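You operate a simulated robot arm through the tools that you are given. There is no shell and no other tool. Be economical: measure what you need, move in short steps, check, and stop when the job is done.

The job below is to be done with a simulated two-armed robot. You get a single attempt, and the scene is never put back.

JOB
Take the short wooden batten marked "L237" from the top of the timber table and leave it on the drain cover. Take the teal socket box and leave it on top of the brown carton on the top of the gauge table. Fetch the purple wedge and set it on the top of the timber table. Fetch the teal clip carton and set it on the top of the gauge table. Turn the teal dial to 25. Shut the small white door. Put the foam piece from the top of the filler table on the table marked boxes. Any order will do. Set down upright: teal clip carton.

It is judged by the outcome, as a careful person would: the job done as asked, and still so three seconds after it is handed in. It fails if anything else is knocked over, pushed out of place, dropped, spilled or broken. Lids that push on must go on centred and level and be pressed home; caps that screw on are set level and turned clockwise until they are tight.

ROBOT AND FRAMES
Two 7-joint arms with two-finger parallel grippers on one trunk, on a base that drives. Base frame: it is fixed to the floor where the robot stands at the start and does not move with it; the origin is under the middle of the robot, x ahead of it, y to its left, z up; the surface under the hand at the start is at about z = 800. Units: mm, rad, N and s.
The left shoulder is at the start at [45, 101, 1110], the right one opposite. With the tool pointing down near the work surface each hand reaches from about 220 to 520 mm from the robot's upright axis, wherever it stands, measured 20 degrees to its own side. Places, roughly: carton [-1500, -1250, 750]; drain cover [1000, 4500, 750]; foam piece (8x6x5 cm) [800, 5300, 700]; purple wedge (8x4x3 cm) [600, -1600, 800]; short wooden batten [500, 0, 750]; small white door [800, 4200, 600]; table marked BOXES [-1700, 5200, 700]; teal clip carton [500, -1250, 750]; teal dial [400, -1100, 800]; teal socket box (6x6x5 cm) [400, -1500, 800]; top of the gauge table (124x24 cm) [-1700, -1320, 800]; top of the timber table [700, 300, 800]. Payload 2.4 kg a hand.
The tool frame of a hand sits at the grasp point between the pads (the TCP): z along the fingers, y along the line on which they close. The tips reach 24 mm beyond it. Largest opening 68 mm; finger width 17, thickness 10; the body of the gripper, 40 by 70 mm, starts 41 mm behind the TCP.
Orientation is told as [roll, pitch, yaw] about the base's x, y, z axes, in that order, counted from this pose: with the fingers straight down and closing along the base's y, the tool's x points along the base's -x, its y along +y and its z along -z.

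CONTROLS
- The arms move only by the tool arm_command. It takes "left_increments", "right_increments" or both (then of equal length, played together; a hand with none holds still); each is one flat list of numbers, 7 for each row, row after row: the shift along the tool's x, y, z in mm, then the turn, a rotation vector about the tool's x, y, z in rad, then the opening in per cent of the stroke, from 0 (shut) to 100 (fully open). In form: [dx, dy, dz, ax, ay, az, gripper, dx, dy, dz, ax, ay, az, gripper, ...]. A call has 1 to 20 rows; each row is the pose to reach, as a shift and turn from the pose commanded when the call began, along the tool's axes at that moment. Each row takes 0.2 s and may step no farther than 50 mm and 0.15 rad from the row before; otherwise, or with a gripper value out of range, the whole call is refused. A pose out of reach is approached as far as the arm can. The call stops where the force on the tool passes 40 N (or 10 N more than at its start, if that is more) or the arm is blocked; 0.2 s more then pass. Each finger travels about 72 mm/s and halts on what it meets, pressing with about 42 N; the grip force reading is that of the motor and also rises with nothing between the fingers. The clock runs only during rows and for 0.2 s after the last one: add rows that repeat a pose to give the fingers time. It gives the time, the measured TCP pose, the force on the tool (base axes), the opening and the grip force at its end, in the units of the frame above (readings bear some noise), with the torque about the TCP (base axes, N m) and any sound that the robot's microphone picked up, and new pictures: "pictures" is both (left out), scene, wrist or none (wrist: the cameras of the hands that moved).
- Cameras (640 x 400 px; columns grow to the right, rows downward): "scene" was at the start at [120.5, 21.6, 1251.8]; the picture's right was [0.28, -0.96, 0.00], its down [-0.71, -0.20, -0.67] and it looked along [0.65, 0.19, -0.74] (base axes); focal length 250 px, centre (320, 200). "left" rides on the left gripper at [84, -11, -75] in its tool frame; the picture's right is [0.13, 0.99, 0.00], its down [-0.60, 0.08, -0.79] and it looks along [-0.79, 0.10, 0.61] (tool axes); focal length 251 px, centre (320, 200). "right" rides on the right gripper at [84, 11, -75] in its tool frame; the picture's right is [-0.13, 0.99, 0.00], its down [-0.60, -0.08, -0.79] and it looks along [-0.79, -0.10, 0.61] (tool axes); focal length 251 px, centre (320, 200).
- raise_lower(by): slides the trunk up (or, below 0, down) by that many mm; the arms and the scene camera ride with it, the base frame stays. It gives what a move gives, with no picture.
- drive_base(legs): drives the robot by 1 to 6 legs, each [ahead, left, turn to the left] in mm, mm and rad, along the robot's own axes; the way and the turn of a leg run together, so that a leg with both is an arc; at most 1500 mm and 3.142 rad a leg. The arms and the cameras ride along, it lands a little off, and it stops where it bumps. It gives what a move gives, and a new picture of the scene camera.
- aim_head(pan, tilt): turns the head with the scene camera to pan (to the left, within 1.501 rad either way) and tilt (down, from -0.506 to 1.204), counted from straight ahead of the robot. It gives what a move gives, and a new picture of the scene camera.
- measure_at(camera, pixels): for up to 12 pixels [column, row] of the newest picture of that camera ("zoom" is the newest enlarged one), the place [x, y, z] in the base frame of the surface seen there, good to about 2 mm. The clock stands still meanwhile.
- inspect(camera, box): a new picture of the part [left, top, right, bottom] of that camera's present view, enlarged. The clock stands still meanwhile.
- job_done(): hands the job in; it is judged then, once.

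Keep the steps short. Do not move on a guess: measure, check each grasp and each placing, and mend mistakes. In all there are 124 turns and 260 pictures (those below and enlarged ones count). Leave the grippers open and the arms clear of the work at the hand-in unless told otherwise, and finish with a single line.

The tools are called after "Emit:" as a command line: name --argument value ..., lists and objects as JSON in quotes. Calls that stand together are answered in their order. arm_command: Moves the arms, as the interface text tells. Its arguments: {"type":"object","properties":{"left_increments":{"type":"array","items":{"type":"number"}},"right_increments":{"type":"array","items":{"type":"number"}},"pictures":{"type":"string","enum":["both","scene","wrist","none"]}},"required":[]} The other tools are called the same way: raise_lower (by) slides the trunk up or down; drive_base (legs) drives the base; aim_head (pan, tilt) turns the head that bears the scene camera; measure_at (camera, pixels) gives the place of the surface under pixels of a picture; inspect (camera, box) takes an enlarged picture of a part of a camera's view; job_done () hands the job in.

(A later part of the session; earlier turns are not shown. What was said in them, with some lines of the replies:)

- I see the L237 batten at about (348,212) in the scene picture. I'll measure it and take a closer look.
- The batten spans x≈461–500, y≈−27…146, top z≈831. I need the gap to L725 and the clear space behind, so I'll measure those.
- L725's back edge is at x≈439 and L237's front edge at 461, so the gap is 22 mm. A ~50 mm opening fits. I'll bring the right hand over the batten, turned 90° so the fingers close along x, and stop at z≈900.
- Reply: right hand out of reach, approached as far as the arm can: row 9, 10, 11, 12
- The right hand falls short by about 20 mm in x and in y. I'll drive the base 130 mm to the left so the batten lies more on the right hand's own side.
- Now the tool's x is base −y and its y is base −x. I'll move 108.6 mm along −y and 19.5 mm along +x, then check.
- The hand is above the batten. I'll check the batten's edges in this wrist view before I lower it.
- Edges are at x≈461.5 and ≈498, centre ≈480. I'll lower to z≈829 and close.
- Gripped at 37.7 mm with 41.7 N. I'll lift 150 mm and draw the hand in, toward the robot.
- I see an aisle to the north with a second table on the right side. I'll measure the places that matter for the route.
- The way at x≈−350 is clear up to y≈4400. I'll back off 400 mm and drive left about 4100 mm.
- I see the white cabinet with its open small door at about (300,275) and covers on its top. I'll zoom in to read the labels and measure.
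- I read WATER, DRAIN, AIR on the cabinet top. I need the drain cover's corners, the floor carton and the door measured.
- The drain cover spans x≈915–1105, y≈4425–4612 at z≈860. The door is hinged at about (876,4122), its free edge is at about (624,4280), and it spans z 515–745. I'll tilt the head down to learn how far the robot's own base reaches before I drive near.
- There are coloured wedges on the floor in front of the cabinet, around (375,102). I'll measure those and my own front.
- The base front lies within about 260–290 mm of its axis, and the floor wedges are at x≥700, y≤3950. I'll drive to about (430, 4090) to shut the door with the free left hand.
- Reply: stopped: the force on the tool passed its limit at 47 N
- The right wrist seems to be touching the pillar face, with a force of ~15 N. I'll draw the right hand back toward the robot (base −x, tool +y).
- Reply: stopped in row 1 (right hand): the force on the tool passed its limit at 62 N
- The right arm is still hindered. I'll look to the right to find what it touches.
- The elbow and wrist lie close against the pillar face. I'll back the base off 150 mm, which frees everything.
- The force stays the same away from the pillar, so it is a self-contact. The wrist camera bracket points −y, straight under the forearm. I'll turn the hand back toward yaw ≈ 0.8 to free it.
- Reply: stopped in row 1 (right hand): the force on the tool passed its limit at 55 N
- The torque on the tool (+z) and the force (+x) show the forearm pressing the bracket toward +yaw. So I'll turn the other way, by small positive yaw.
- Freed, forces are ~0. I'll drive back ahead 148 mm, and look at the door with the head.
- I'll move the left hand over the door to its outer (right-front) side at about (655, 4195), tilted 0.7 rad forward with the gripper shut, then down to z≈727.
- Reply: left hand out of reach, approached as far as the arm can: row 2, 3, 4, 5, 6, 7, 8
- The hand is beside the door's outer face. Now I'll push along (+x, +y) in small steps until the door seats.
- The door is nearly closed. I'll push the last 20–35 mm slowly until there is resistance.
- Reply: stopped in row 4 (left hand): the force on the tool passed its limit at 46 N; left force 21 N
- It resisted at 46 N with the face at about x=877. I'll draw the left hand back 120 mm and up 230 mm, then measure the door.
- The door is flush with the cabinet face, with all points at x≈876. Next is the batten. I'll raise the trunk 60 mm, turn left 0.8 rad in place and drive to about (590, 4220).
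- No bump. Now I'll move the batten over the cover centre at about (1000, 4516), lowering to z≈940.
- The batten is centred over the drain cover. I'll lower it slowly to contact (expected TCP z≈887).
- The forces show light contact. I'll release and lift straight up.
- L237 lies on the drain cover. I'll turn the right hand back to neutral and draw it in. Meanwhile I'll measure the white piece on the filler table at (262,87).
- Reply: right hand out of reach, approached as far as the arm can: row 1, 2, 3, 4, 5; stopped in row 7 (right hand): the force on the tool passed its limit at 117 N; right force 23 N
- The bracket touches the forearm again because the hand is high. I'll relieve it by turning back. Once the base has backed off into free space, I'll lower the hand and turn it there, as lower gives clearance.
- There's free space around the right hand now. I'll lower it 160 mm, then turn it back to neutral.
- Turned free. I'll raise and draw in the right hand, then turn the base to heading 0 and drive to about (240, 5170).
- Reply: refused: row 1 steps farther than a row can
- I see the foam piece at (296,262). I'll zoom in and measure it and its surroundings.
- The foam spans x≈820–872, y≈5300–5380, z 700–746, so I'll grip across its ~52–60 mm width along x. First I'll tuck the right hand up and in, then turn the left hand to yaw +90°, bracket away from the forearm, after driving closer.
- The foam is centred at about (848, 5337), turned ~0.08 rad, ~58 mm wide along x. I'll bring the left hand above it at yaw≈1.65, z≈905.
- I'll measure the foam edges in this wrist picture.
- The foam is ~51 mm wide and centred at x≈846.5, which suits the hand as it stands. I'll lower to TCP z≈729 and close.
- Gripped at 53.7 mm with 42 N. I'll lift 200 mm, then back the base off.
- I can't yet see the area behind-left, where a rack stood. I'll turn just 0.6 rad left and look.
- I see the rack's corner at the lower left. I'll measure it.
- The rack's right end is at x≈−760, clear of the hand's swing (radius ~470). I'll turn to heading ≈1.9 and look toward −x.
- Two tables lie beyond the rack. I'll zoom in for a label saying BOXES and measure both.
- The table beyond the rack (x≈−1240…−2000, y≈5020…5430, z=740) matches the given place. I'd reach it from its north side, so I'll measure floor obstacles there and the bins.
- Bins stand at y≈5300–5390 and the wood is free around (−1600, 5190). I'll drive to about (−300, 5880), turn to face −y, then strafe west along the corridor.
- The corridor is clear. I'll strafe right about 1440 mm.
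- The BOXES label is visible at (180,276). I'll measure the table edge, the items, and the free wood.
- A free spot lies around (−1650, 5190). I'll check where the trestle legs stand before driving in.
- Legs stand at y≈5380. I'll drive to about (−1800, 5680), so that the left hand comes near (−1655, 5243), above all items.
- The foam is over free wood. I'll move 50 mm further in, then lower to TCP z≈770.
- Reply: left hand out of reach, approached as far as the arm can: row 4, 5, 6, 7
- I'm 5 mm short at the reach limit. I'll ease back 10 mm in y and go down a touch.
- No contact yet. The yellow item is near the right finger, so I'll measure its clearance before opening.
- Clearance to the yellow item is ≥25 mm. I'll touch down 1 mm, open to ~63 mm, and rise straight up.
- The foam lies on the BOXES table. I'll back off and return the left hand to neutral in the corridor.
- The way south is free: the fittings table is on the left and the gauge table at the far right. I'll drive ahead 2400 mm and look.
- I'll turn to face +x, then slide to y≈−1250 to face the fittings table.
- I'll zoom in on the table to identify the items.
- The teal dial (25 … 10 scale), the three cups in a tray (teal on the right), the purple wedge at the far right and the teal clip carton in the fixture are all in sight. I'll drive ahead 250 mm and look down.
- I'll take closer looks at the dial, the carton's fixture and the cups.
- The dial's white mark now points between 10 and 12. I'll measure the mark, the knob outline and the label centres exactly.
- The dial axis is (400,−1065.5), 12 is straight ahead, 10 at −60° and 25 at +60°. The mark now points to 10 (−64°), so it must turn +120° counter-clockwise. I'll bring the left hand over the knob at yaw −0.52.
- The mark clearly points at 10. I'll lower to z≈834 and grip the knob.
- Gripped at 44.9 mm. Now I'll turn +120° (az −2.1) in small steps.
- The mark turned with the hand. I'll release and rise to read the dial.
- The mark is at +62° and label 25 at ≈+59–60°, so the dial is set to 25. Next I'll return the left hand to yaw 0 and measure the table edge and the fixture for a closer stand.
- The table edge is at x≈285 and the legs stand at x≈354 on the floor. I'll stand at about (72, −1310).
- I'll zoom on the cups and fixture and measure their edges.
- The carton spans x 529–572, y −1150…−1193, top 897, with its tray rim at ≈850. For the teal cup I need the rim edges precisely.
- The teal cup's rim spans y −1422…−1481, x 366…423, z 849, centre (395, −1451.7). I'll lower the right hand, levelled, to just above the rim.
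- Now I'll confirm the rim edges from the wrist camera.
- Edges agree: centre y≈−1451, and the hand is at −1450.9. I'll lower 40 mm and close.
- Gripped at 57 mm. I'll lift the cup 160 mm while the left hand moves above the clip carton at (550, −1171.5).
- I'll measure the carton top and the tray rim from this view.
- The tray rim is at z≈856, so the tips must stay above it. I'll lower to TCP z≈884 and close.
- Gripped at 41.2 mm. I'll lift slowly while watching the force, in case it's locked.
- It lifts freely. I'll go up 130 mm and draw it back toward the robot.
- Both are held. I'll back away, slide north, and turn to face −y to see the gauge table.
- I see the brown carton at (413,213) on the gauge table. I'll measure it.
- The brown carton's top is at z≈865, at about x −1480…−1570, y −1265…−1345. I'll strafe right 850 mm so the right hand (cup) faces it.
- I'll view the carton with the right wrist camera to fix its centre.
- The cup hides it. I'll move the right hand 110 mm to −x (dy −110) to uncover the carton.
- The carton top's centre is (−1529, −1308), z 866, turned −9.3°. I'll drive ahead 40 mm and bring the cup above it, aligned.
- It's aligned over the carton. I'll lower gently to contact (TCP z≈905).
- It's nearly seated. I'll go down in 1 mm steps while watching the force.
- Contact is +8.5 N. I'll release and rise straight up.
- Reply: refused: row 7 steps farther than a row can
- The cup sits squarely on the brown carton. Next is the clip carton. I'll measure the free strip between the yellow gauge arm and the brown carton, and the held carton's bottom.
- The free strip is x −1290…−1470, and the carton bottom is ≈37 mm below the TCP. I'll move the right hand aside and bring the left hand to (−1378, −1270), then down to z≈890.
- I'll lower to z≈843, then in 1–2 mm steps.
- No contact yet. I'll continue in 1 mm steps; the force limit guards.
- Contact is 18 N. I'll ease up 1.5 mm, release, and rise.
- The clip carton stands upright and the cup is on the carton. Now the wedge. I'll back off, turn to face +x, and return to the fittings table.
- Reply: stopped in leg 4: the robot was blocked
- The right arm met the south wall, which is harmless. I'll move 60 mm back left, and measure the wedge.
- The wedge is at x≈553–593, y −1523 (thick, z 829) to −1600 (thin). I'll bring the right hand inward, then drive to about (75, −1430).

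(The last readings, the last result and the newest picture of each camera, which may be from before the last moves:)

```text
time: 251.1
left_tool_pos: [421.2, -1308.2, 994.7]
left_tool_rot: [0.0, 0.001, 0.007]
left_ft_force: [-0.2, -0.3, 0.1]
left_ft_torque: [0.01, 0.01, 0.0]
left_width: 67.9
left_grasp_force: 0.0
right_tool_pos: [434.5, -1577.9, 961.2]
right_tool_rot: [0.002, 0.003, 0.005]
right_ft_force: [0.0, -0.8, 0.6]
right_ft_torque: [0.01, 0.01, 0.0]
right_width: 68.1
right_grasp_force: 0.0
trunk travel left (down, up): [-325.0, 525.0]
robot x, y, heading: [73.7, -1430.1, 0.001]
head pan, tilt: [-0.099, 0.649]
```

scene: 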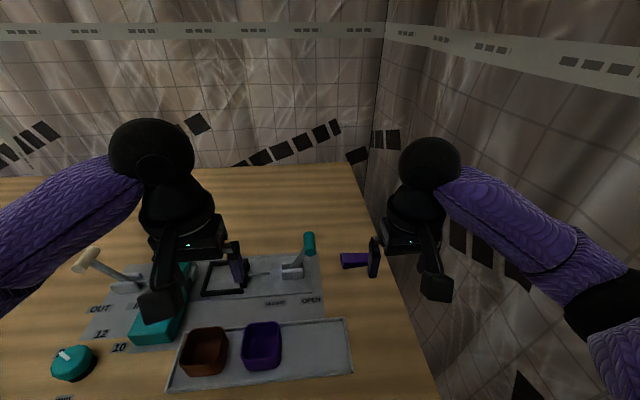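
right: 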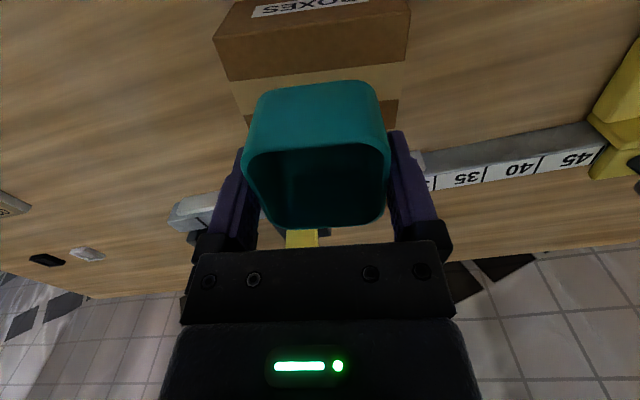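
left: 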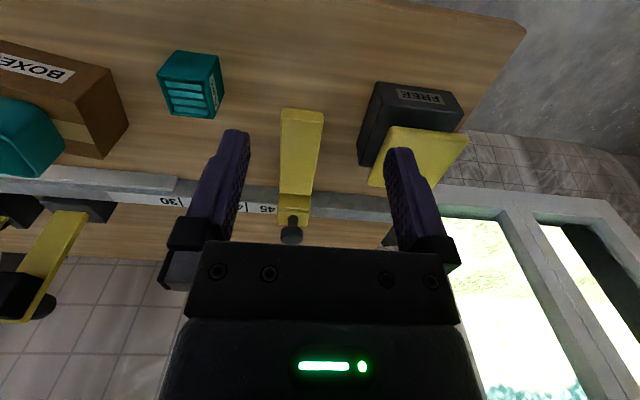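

Now I'll move the right hand above the wedge with yaw +1.67, at z≈890.

Emit:
arm_command --right_increments '[-11.7, 2.3, 6, 0, 0, -0.14, 100, -23.3, 4.7, 12, 0, 0, -0.28, 100, -35, 7, 18, 0, 0, -0.42, 100, -46.7, 9.3, 24, 0, 0, -0.56, 100, -58.3, 11.7, 30, 0, 0, -0.7, 100, -70, 14, 36, 0, 0, -0.84, 100, -81.7, 16.3, 42, 0, 0, -0.98, 100, -93.3, 18.7, 48, 0, 0, -1.12, 100, -105, 21, 54, 0, 0, -1.26, 100, -116.7, 23.3, 60, 0, 0, -1.4, 100, -128.3, 25.7, 66, 0, 0, -1.54, 100, -140, 28, 71, 0, 0, -1.67, 100, -140, 28, 71, 0, 0, -1.67, 100]' --pictures "both"

```text
time: 253.9
left_tool_pos: [420.7, -1307.2, 995.7]
left_tool_rot: [0.0, 0.001, 0.005]
left_ft_force: [0.1, 0.2, -1.1]
left_ft_torque: [0.01, 0.02, -0.02]
left_width: 67.8
left_grasp_force: 0.0
right_tool_pos: [573.6, -1549.3, 890.4]
right_tool_rot: [0.002, -0.002, 1.678]
right_ft_force: [-0.4, 0.1, -0.3]
right_ft_torque: [0.0, -0.01, 0.02]
right_width: 67.9
right_grasp_force: 0.1
trunk travel left (down, up): [-325.0, 525.0]
robot x, y, heading: [70.9, -1429.2, 0.006]
head pan, tilt: [-0.099, 0.649]
```

scene: 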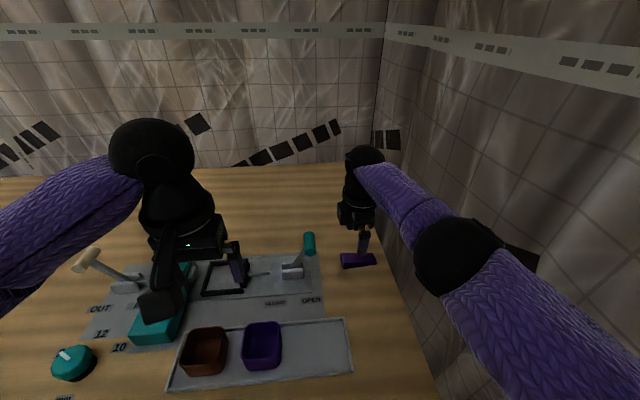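
right: 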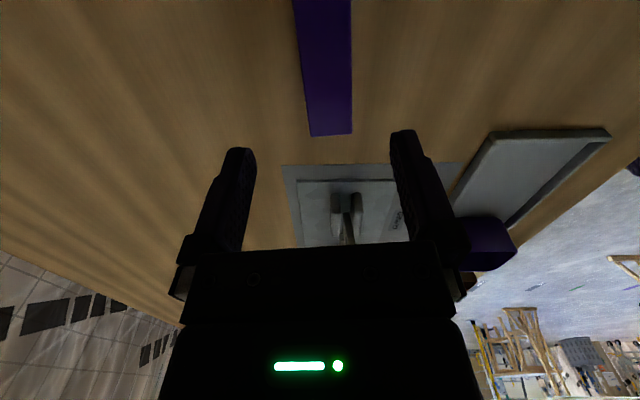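

I'll measure the wedge's edges in the wrist view.

Emit:
measure_at --camera "right" --pixels '[[299, 40], [349, 40], [304, 90], [350, 90], [330, 110], [330, 130], [297, 10], [348, 10], [312, 130], [348, 128]]'

```text
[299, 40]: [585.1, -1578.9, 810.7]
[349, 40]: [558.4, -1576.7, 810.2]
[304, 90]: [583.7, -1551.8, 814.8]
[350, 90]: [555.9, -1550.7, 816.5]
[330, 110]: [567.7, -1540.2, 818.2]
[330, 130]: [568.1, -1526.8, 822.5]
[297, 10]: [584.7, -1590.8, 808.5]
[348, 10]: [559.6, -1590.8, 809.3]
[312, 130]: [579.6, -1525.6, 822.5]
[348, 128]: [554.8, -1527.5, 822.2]
```

The wedge is ~30 mm wide, centred at x≈569.5 at y −1545. I'll adjust, lower to z≈826.5 and close.

Emit:
arm_command --right_increments '[-2, 1.7, 20, 0, 0, 0.02, 85, -4.4, 3.5, 42, 0, 0, 0.035, 75, -4.4, 3.5, 58, 0, 0, 0.035, 75, -4.4, 3.5, 64, 0, 0, 0.035, 75, -4.4, 3.5, 64, 0, 0, 0.035, 50, -4.4, 3.5, 64, 0, 0, 0.035, 30, -4.4, 3.5, 64, 0, 0, 0.035, 30]' --pictures "wrist"

```text
time: 255.5
left_tool_pos: [419.5, -1309.3, 996.6]
left_tool_rot: [0.0, 0.002, 0.006]
left_ft_force: [-0.1, 0.1, 0.5]
left_ft_torque: [-0.01, -0.01, -0.02]
left_width: 67.9
left_grasp_force: 0.0
right_tool_pos: [563.1, -1547.7, 827.4]
right_tool_rot: [0.003, -0.001, 1.638]
right_ft_force: [0.5, -0.2, 0.1]
right_ft_torque: [0.01, 0.01, 0.02]
right_width: 28.6
right_grasp_force: 41.9
right hand out of reach, approached as far as the arm can: row 3, 4, 5, 6, 7
trunk travel left (down, up): [-325.0, 525.0]
robot x, y, heading: [73.9, -1427.0, 0.008]
head pan, tilt: [-0.099, 0.649]
```

right: 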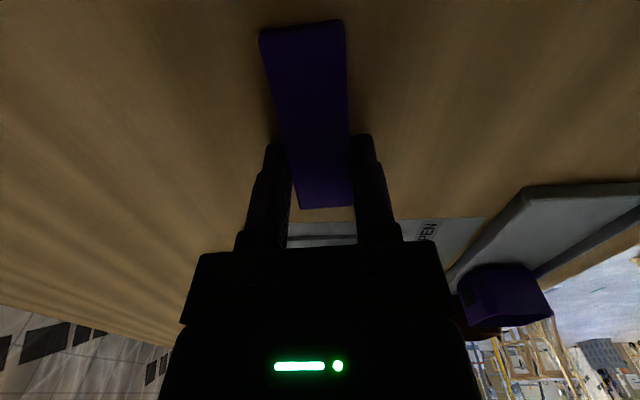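

Gripped at 28.6 mm (the wedge shifted ~6 mm, held firmly). I'll lift using the trunk, so the wrist bracket keeps clear of the forearm.

Emit:
raise_lower --by 120

Emit:
inspect --camera "right" --box '[0, 0, 640, 400]'

```text
time: 257.0
left_tool_pos: [420.8, -1308.4, 1115.9]
left_tool_rot: [0.001, 0.001, 0.007]
left_ft_force: [0.0, -0.4, -0.4]
left_ft_torque: [-0.01, 0.0, -0.02]
left_width: 68.0
left_grasp_force: 0.1
right_tool_pos: [564.7, -1546.9, 969.6]
right_tool_rot: [-0.046, 0.003, 1.639]
right_ft_force: [-0.6, 0.0, -0.7]
right_ft_torque: [0.0, 0.0, 0.02]
right_width: 28.6
right_grasp_force: 41.7
trunk travel left (down, up): [-445.0, 405.0]
robot x, y, heading: [69.9, -1427.0, 0.002]
head pan, tilt: [-0.099, 0.649]
```

```text
1.00 times, centred on (320, 200) of right (not enlarged: the box is as wide or as high as the picture)
```

zoom: 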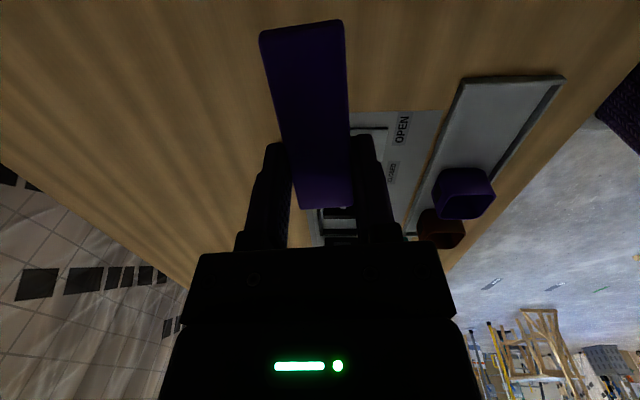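

The wedge is lifted and clear. I'll back off 420 mm and turn the hand back to yaw 0 in free space.

Emit:
drive_base --legs '[[-420, 0, 0], [0, 300, 0]]'

Emit:
arm_command --right_increments '[0, 5, 10, 0, 0, 0.14, 30, 0, 10, 20, 0, 0, 0.28, 30, 0, 15, 30, 0, 0, 0.42, 30, 0, 20, 30, 0, 0, 0.56, 30, 0, 25, 30, 0, 0, 0.7, 30, 0, 30, 30, 0, 0, 0.84, 30, 0, 35, 30, 0, 0, 0.98, 30, 0, 40, 30, 0, 0, 1.12, 30, 0, 45, 30, 0, 0, 1.26, 30, 0, 50, 30, 0, 0, 1.4, 30, 0, 55, 30, 0, 0, 1.54, 30, 0, 60, 30, 0, 0, 1.637, 30]' --pictures "both"

```text
time: 261.2
left_tool_pos: [0.4, -1012.7, 1116.5]
left_tool_rot: [-0.001, 0.004, 0.006]
left_ft_force: [-0.3, 1.3, 0.3]
left_ft_torque: [-0.03, 0.0, 0.01]
left_width: 68.0
left_grasp_force: 0.1
right_tool_pos: [143.5, -1251.8, 969.2]
right_tool_rot: [-0.046, 0.001, 1.637]
right_ft_force: [-0.4, 0.0, 0.4]
right_ft_torque: [-0.02, 0.01, 0.0]
right_width: 28.7
right_grasp_force: 42.0
trunk travel left (down, up): [-445.0, 405.0]
robot x, y, heading: [-343.2, -1131.8, -0.003]
head pan, tilt: [-0.099, 0.649]
```

scene: 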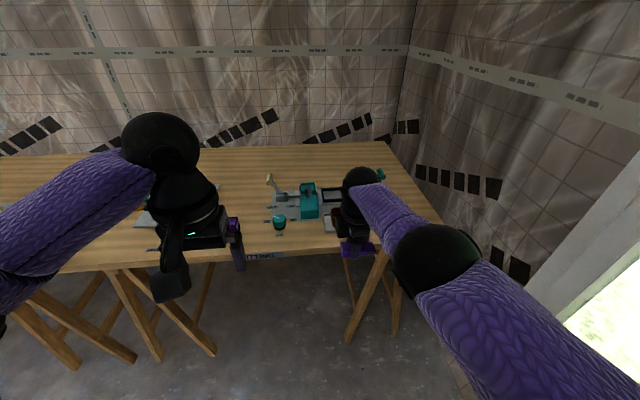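

```text
time: 263.8
left_tool_pos: [-0.2, -1012.5, 1115.6]
left_tool_rot: [0.0, 0.002, 0.006]
left_ft_force: [-1.0, 0.4, 0.0]
left_ft_torque: [-0.02, 0.03, 0.04]
left_width: 67.7
left_grasp_force: 0.0
right_tool_pos: [84.9, -1257.3, 936.7]
right_tool_rot: [0.002, -0.046, -0.002]
right_ft_force: [-0.2, -0.8, -0.4]
right_ft_torque: [-0.02, 0.03, 0.0]
right_width: 28.7
right_grasp_force: 41.7
trunk travel left (down, up): [-445.0, 405.0]
robot x, y, heading: [-345.5, -1131.2, 0.001]
head pan, tilt: [-0.099, 0.649]
```

scene: 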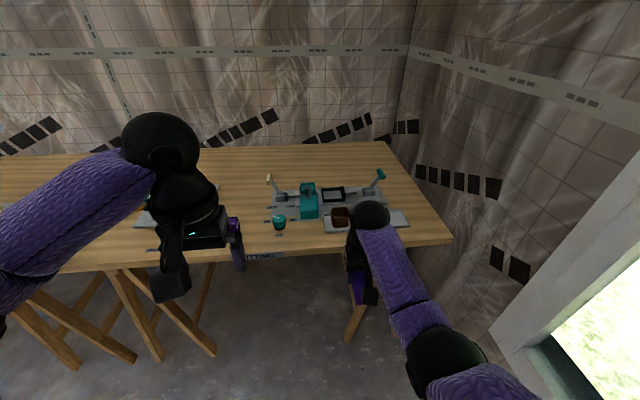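
right: 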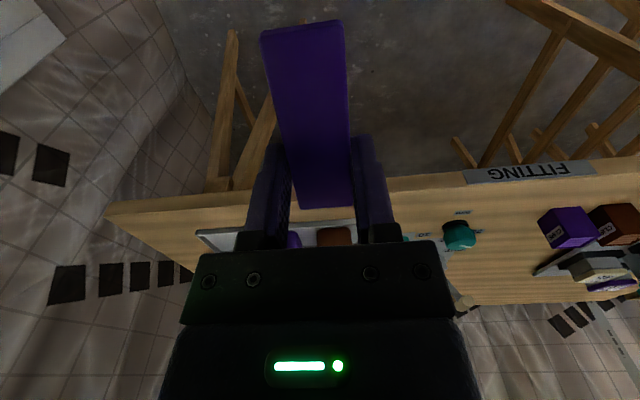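

I hold the wedge, pointing fore-aft. I'll drive to the timber table at about (0, −90), where the wood right of the grey board is free.

Emit:
drive_base --legs '[[0, 1041, 0], [335, 0, 0]]'

Emit:
aim_head --pan -0.3 --tilt 0.85

```text
time: 271.0
left_tool_pos: [335.7, 41.9, 1116.5]
left_tool_rot: [0.0, 0.003, 0.004]
left_ft_force: [0.1, -0.2, 0.4]
left_ft_torque: [-0.02, 0.0, 0.01]
left_width: 68.1
left_grasp_force: 0.0
right_tool_pos: [418.9, -201.5, 936.7]
right_tool_rot: [0.001, -0.044, -0.002]
right_ft_force: [-0.3, 0.0, -0.8]
right_ft_torque: [0.0, -0.02, 0.0]
right_width: 28.4
right_grasp_force: 42.0
trunk travel left (down, up): [-445.0, 405.0]
robot x, y, heading: [-15.5, -77.6, 0.0]
head pan, tilt: [-0.099, 0.649]
```

scene: 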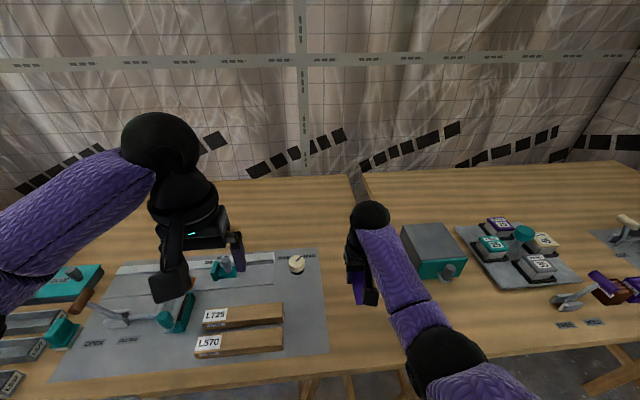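

```text
time: 271.8
left_tool_pos: [335.1, 42.2, 1116.0]
left_tool_rot: [0.001, 0.002, 0.003]
left_ft_force: [0.4, 0.0, 0.2]
left_ft_torque: [0.0, -0.01, 0.01]
left_width: 68.1
left_grasp_force: 0.2
right_tool_pos: [420.2, -202.3, 936.3]
right_tool_rot: [0.002, -0.044, 0.0]
right_ft_force: [-0.2, 0.0, 0.3]
right_ft_torque: [0.0, -0.02, 0.03]
right_width: 28.5
right_grasp_force: 42.1
trunk travel left (down, up): [-445.0, 405.0]
robot x, y, heading: [-13.6, -75.2, 0.001]
head pan, tilt: [-0.3, 0.85]
```

scene: 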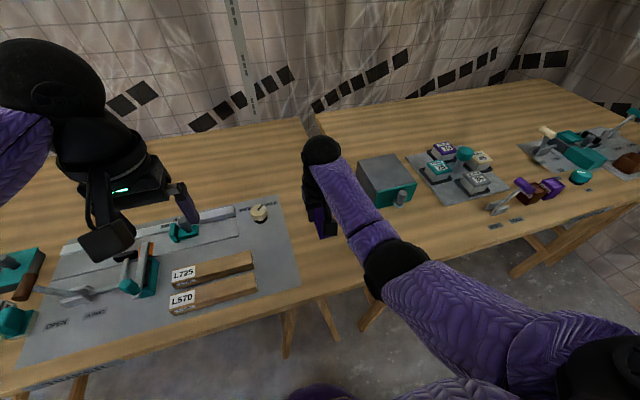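

I'll measure the board's right edge and the seam between the tables.

Emit:
measure_at --camera "scene" --pixels '[[298, 260], [285, 205], [330, 270], [340, 285], [310, 127], [316, 270], [310, 250], [360, 290], [305, 170], [320, 215]]'

Emit:
inspect --camera "scene" --box '[240, 100, 420, 310]'

```text
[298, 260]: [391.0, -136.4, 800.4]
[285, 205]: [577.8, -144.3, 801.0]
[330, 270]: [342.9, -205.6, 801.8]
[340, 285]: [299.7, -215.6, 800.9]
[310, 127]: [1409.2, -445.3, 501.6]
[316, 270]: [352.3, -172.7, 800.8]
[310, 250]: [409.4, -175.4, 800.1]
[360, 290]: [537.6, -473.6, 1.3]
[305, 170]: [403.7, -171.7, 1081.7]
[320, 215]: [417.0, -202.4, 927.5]
```

```text
1.90 times, centred on (330, 205) of scene
```

zoom: 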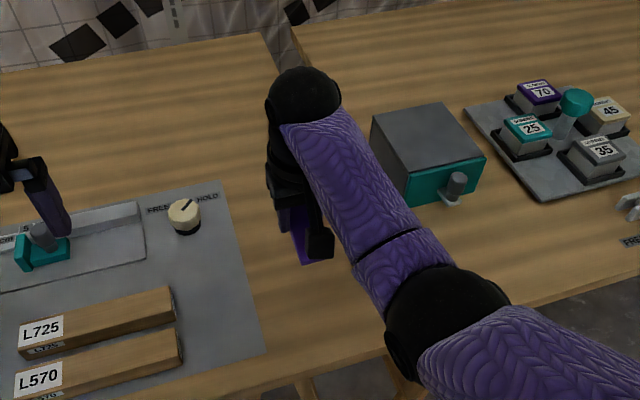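

y=−205 lies on free timber (board edge −140, table edge ≈−300). I'll lower the trunk 80 mm, then level the hand and come down slowly.

Emit:
raise_lower --by -80

Emit:
arm_command --right_increments '[0, 0, 0, 0, 0.045, 0, 30, 0, 0, 15, 0, 0.045, 0, 30, 0, 0, 23, 0, 0.045, 0, 30]' --pictures "both"

```text
time: 272.9
left_tool_pos: [335.3, 41.8, 1036.1]
left_tool_rot: [0.001, 0.0, 0.004]
left_ft_force: [0.0, 0.3, -0.4]
left_ft_torque: [0.02, -0.01, 0.03]
left_width: 68.0
left_grasp_force: 0.0
right_tool_pos: [418.6, -202.0, 856.9]
right_tool_rot: [0.002, -0.045, -0.001]
right_ft_force: [-0.3, 0.6, -0.2]
right_ft_torque: [-0.03, 0.02, 0.05]
right_width: 28.5
right_grasp_force: 41.7
trunk travel left (down, up): [-365.0, 485.0]
robot x, y, heading: [-10.0, -75.5, -0.0]
head pan, tilt: [-0.3, 0.85]
```

```text
time: 273.7
left_tool_pos: [334.9, 41.6, 1035.7]
left_tool_rot: [-0.001, 0.001, 0.004]
left_ft_force: [-0.2, 0.0, 1.3]
left_ft_torque: [0.05, 0.03, 0.01]
left_width: 67.8
left_grasp_force: 0.1
right_tool_pos: [419.8, -202.0, 832.3]
right_tool_rot: [0.001, 0.0, -0.001]
right_ft_force: [0.9, -0.1, -0.5]
right_ft_torque: [0.01, 0.01, 0.0]
right_width: 28.6
right_grasp_force: 42.0
trunk travel left (down, up): [-365.0, 485.0]
robot x, y, heading: [-9.2, -74.4, -0.005]
head pan, tilt: [-0.3, 0.85]
```

scene: 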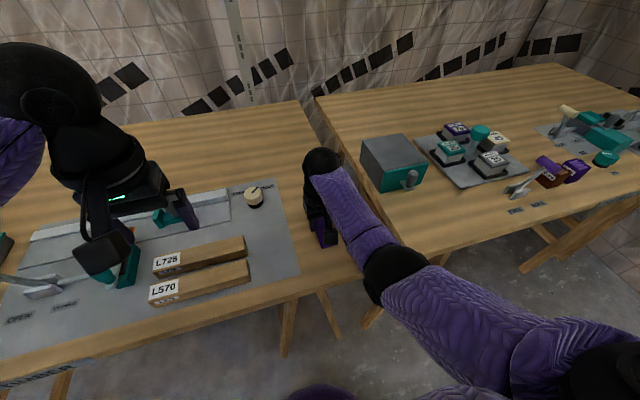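
right: 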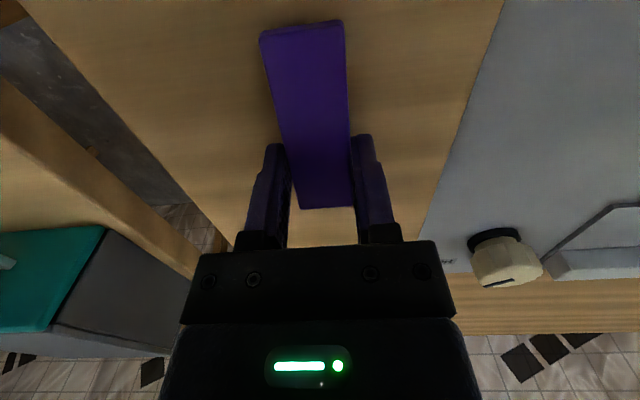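

The wedge is over clear timber. I'll lower to contact in 1–2 mm steps.

Emit:
arm_command --right_increments '[0, 0, 2, 0, 0, 0, 30, 0, 0, 3.5, 0, 0, 0, 30, 0, 0, 4.5, 0, 0, 0, 30, 0, 0, 5.5, 0, 0, 0, 30]' --pictures "none"

```text
time: 274.7
left_tool_pos: [335.6, 41.6, 1035.9]
left_tool_rot: [0.0, 0.002, 0.003]
left_ft_force: [0.4, 0.3, 0.0]
left_ft_torque: [0.03, -0.01, -0.01]
left_width: 67.7
left_grasp_force: 0.0
right_tool_pos: [420.6, -201.5, 827.9]
right_tool_rot: [0.001, -0.001, -0.001]
right_ft_force: [-0.4, 0.1, -0.1]
right_ft_torque: [0.0, -0.01, -0.01]
right_width: 28.3
right_grasp_force: 41.8
trunk travel left (down, up): [-365.0, 485.0]
robot x, y, heading: [-11.5, -74.0, -0.002]
head pan, tilt: [-0.3, 0.85]
```

Emit:
arm_command --right_increments '[0, 0, 1, 0, 0, 0, 30, 0, 0, 2, 0, 0, 0, 30]' --pictures "none"

```text
time: 275.3
left_tool_pos: [334.4, 41.7, 1036.6]
left_tool_rot: [0.0, -0.001, 0.003]
left_ft_force: [1.1, 0.4, -0.8]
left_ft_torque: [0.01, 0.02, 0.01]
left_width: 68.0
left_grasp_force: 0.1
right_tool_pos: [420.1, -201.2, 828.3]
right_tool_rot: [0.001, -0.001, 0.001]
right_ft_force: [1.7, -0.1, 13.5]
right_ft_torque: [-0.03, 0.28, 0.02]
right_width: 28.7
right_grasp_force: 42.1
trunk travel left (down, up): [-365.0, 485.0]
robot x, y, heading: [-12.2, -78.5, -0.003]
head pan, tilt: [-0.3, 0.85]
```

Contact is 13.5 N. I'll ease up 1 mm, release and rise.

Emit:
arm_command --right_increments '[0, 0, -1, 0, 0, 0, 30, 0, 0, -1, 0, 0, 0, 60, 0, 0, -1, 0, 0, 0, 80, 0, 0, -20, 0, 0, 0, 80, 0, 0, -60, 0, 0, 0, 80, 0, 0, -100, 0, 0, 0, 100, 35, 0, -120, 0, 0, 0, 100, 70, 0, -130, 0, 0, 0, 100]' --pictures "both"

```text
time: 277.1
left_tool_pos: [334.5, 41.5, 1036.9]
left_tool_rot: [-0.001, 0.002, 0.004]
left_ft_force: [-1.0, -0.2, -1.1]
left_ft_torque: [-0.02, 0.0, 0.01]
left_width: 68.0
left_grasp_force: 0.1
right_tool_pos: [349.7, -202.9, 956.7]
right_tool_rot: [0.001, 0.0, 0.001]
right_ft_force: [-0.9, -0.8, -0.3]
right_ft_torque: [-0.03, 0.0, 0.03]
right_width: 67.9
right_grasp_force: 0.0
trunk travel left (down, up): [-365.0, 485.0]
robot x, y, heading: [-12.9, -76.8, 0.0]
head pan, tilt: [-0.3, 0.85]
```

scene: 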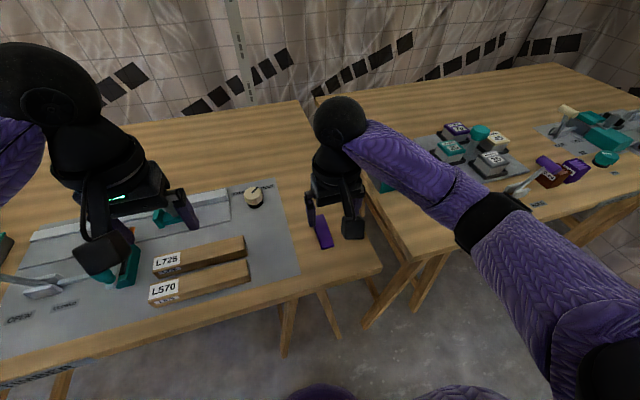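
right: 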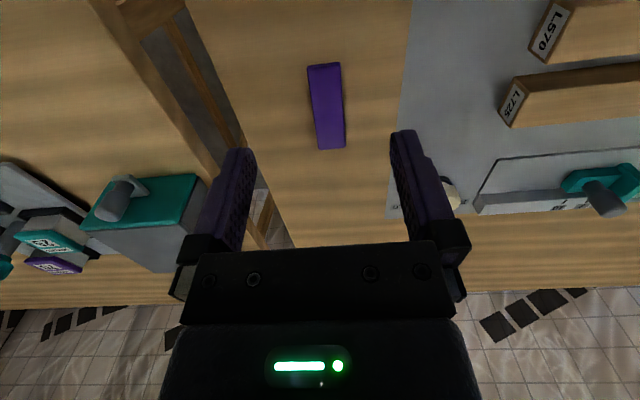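

The wedge lies on the timber table. I'll back off so that both arms are clear.

Emit:
drive_base --legs '[[-350, 0, 0]]'

```text
time: 279.4
left_tool_pos: [-12.6, 42.2, 1036.4]
left_tool_rot: [0.001, 0.002, 0.003]
left_ft_force: [-1.4, -0.6, 0.9]
left_ft_torque: [0.0, -0.04, -0.03]
left_width: 67.9
left_grasp_force: 0.1
right_tool_pos: [1.5, -202.1, 956.1]
right_tool_rot: [0.003, 0.001, 0.001]
right_ft_force: [-0.2, -0.5, -0.3]
right_ft_torque: [-0.04, 0.0, -0.04]
right_width: 68.3
right_grasp_force: 0.1
trunk travel left (down, up): [-365.0, 485.0]
robot x, y, heading: [-363.6, -76.8, -0.005]
head pan, tilt: [-0.3, 0.85]
```

scene: 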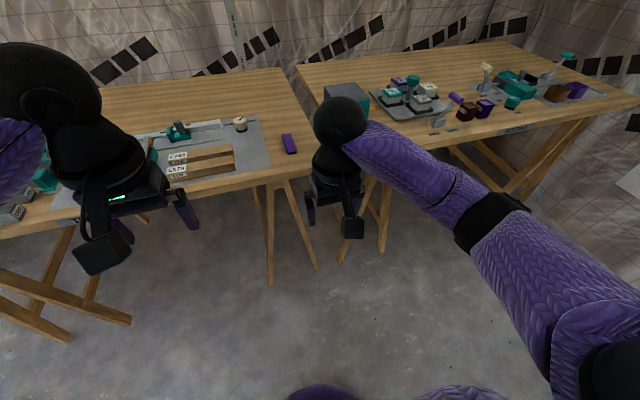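

All seven tasks are done and checked, the grippers are open and the arms are clear, so I'm handing in.

Emit:
job_done

```text
The job is handed in.
```

The job is handed in with all seven tasks done: batten L237 on the drain cover, socket box on the brown carton, wedge on the timber table, clip carton upright on the gauge table, dial at 25, white door shut and foam on the BOXES table.
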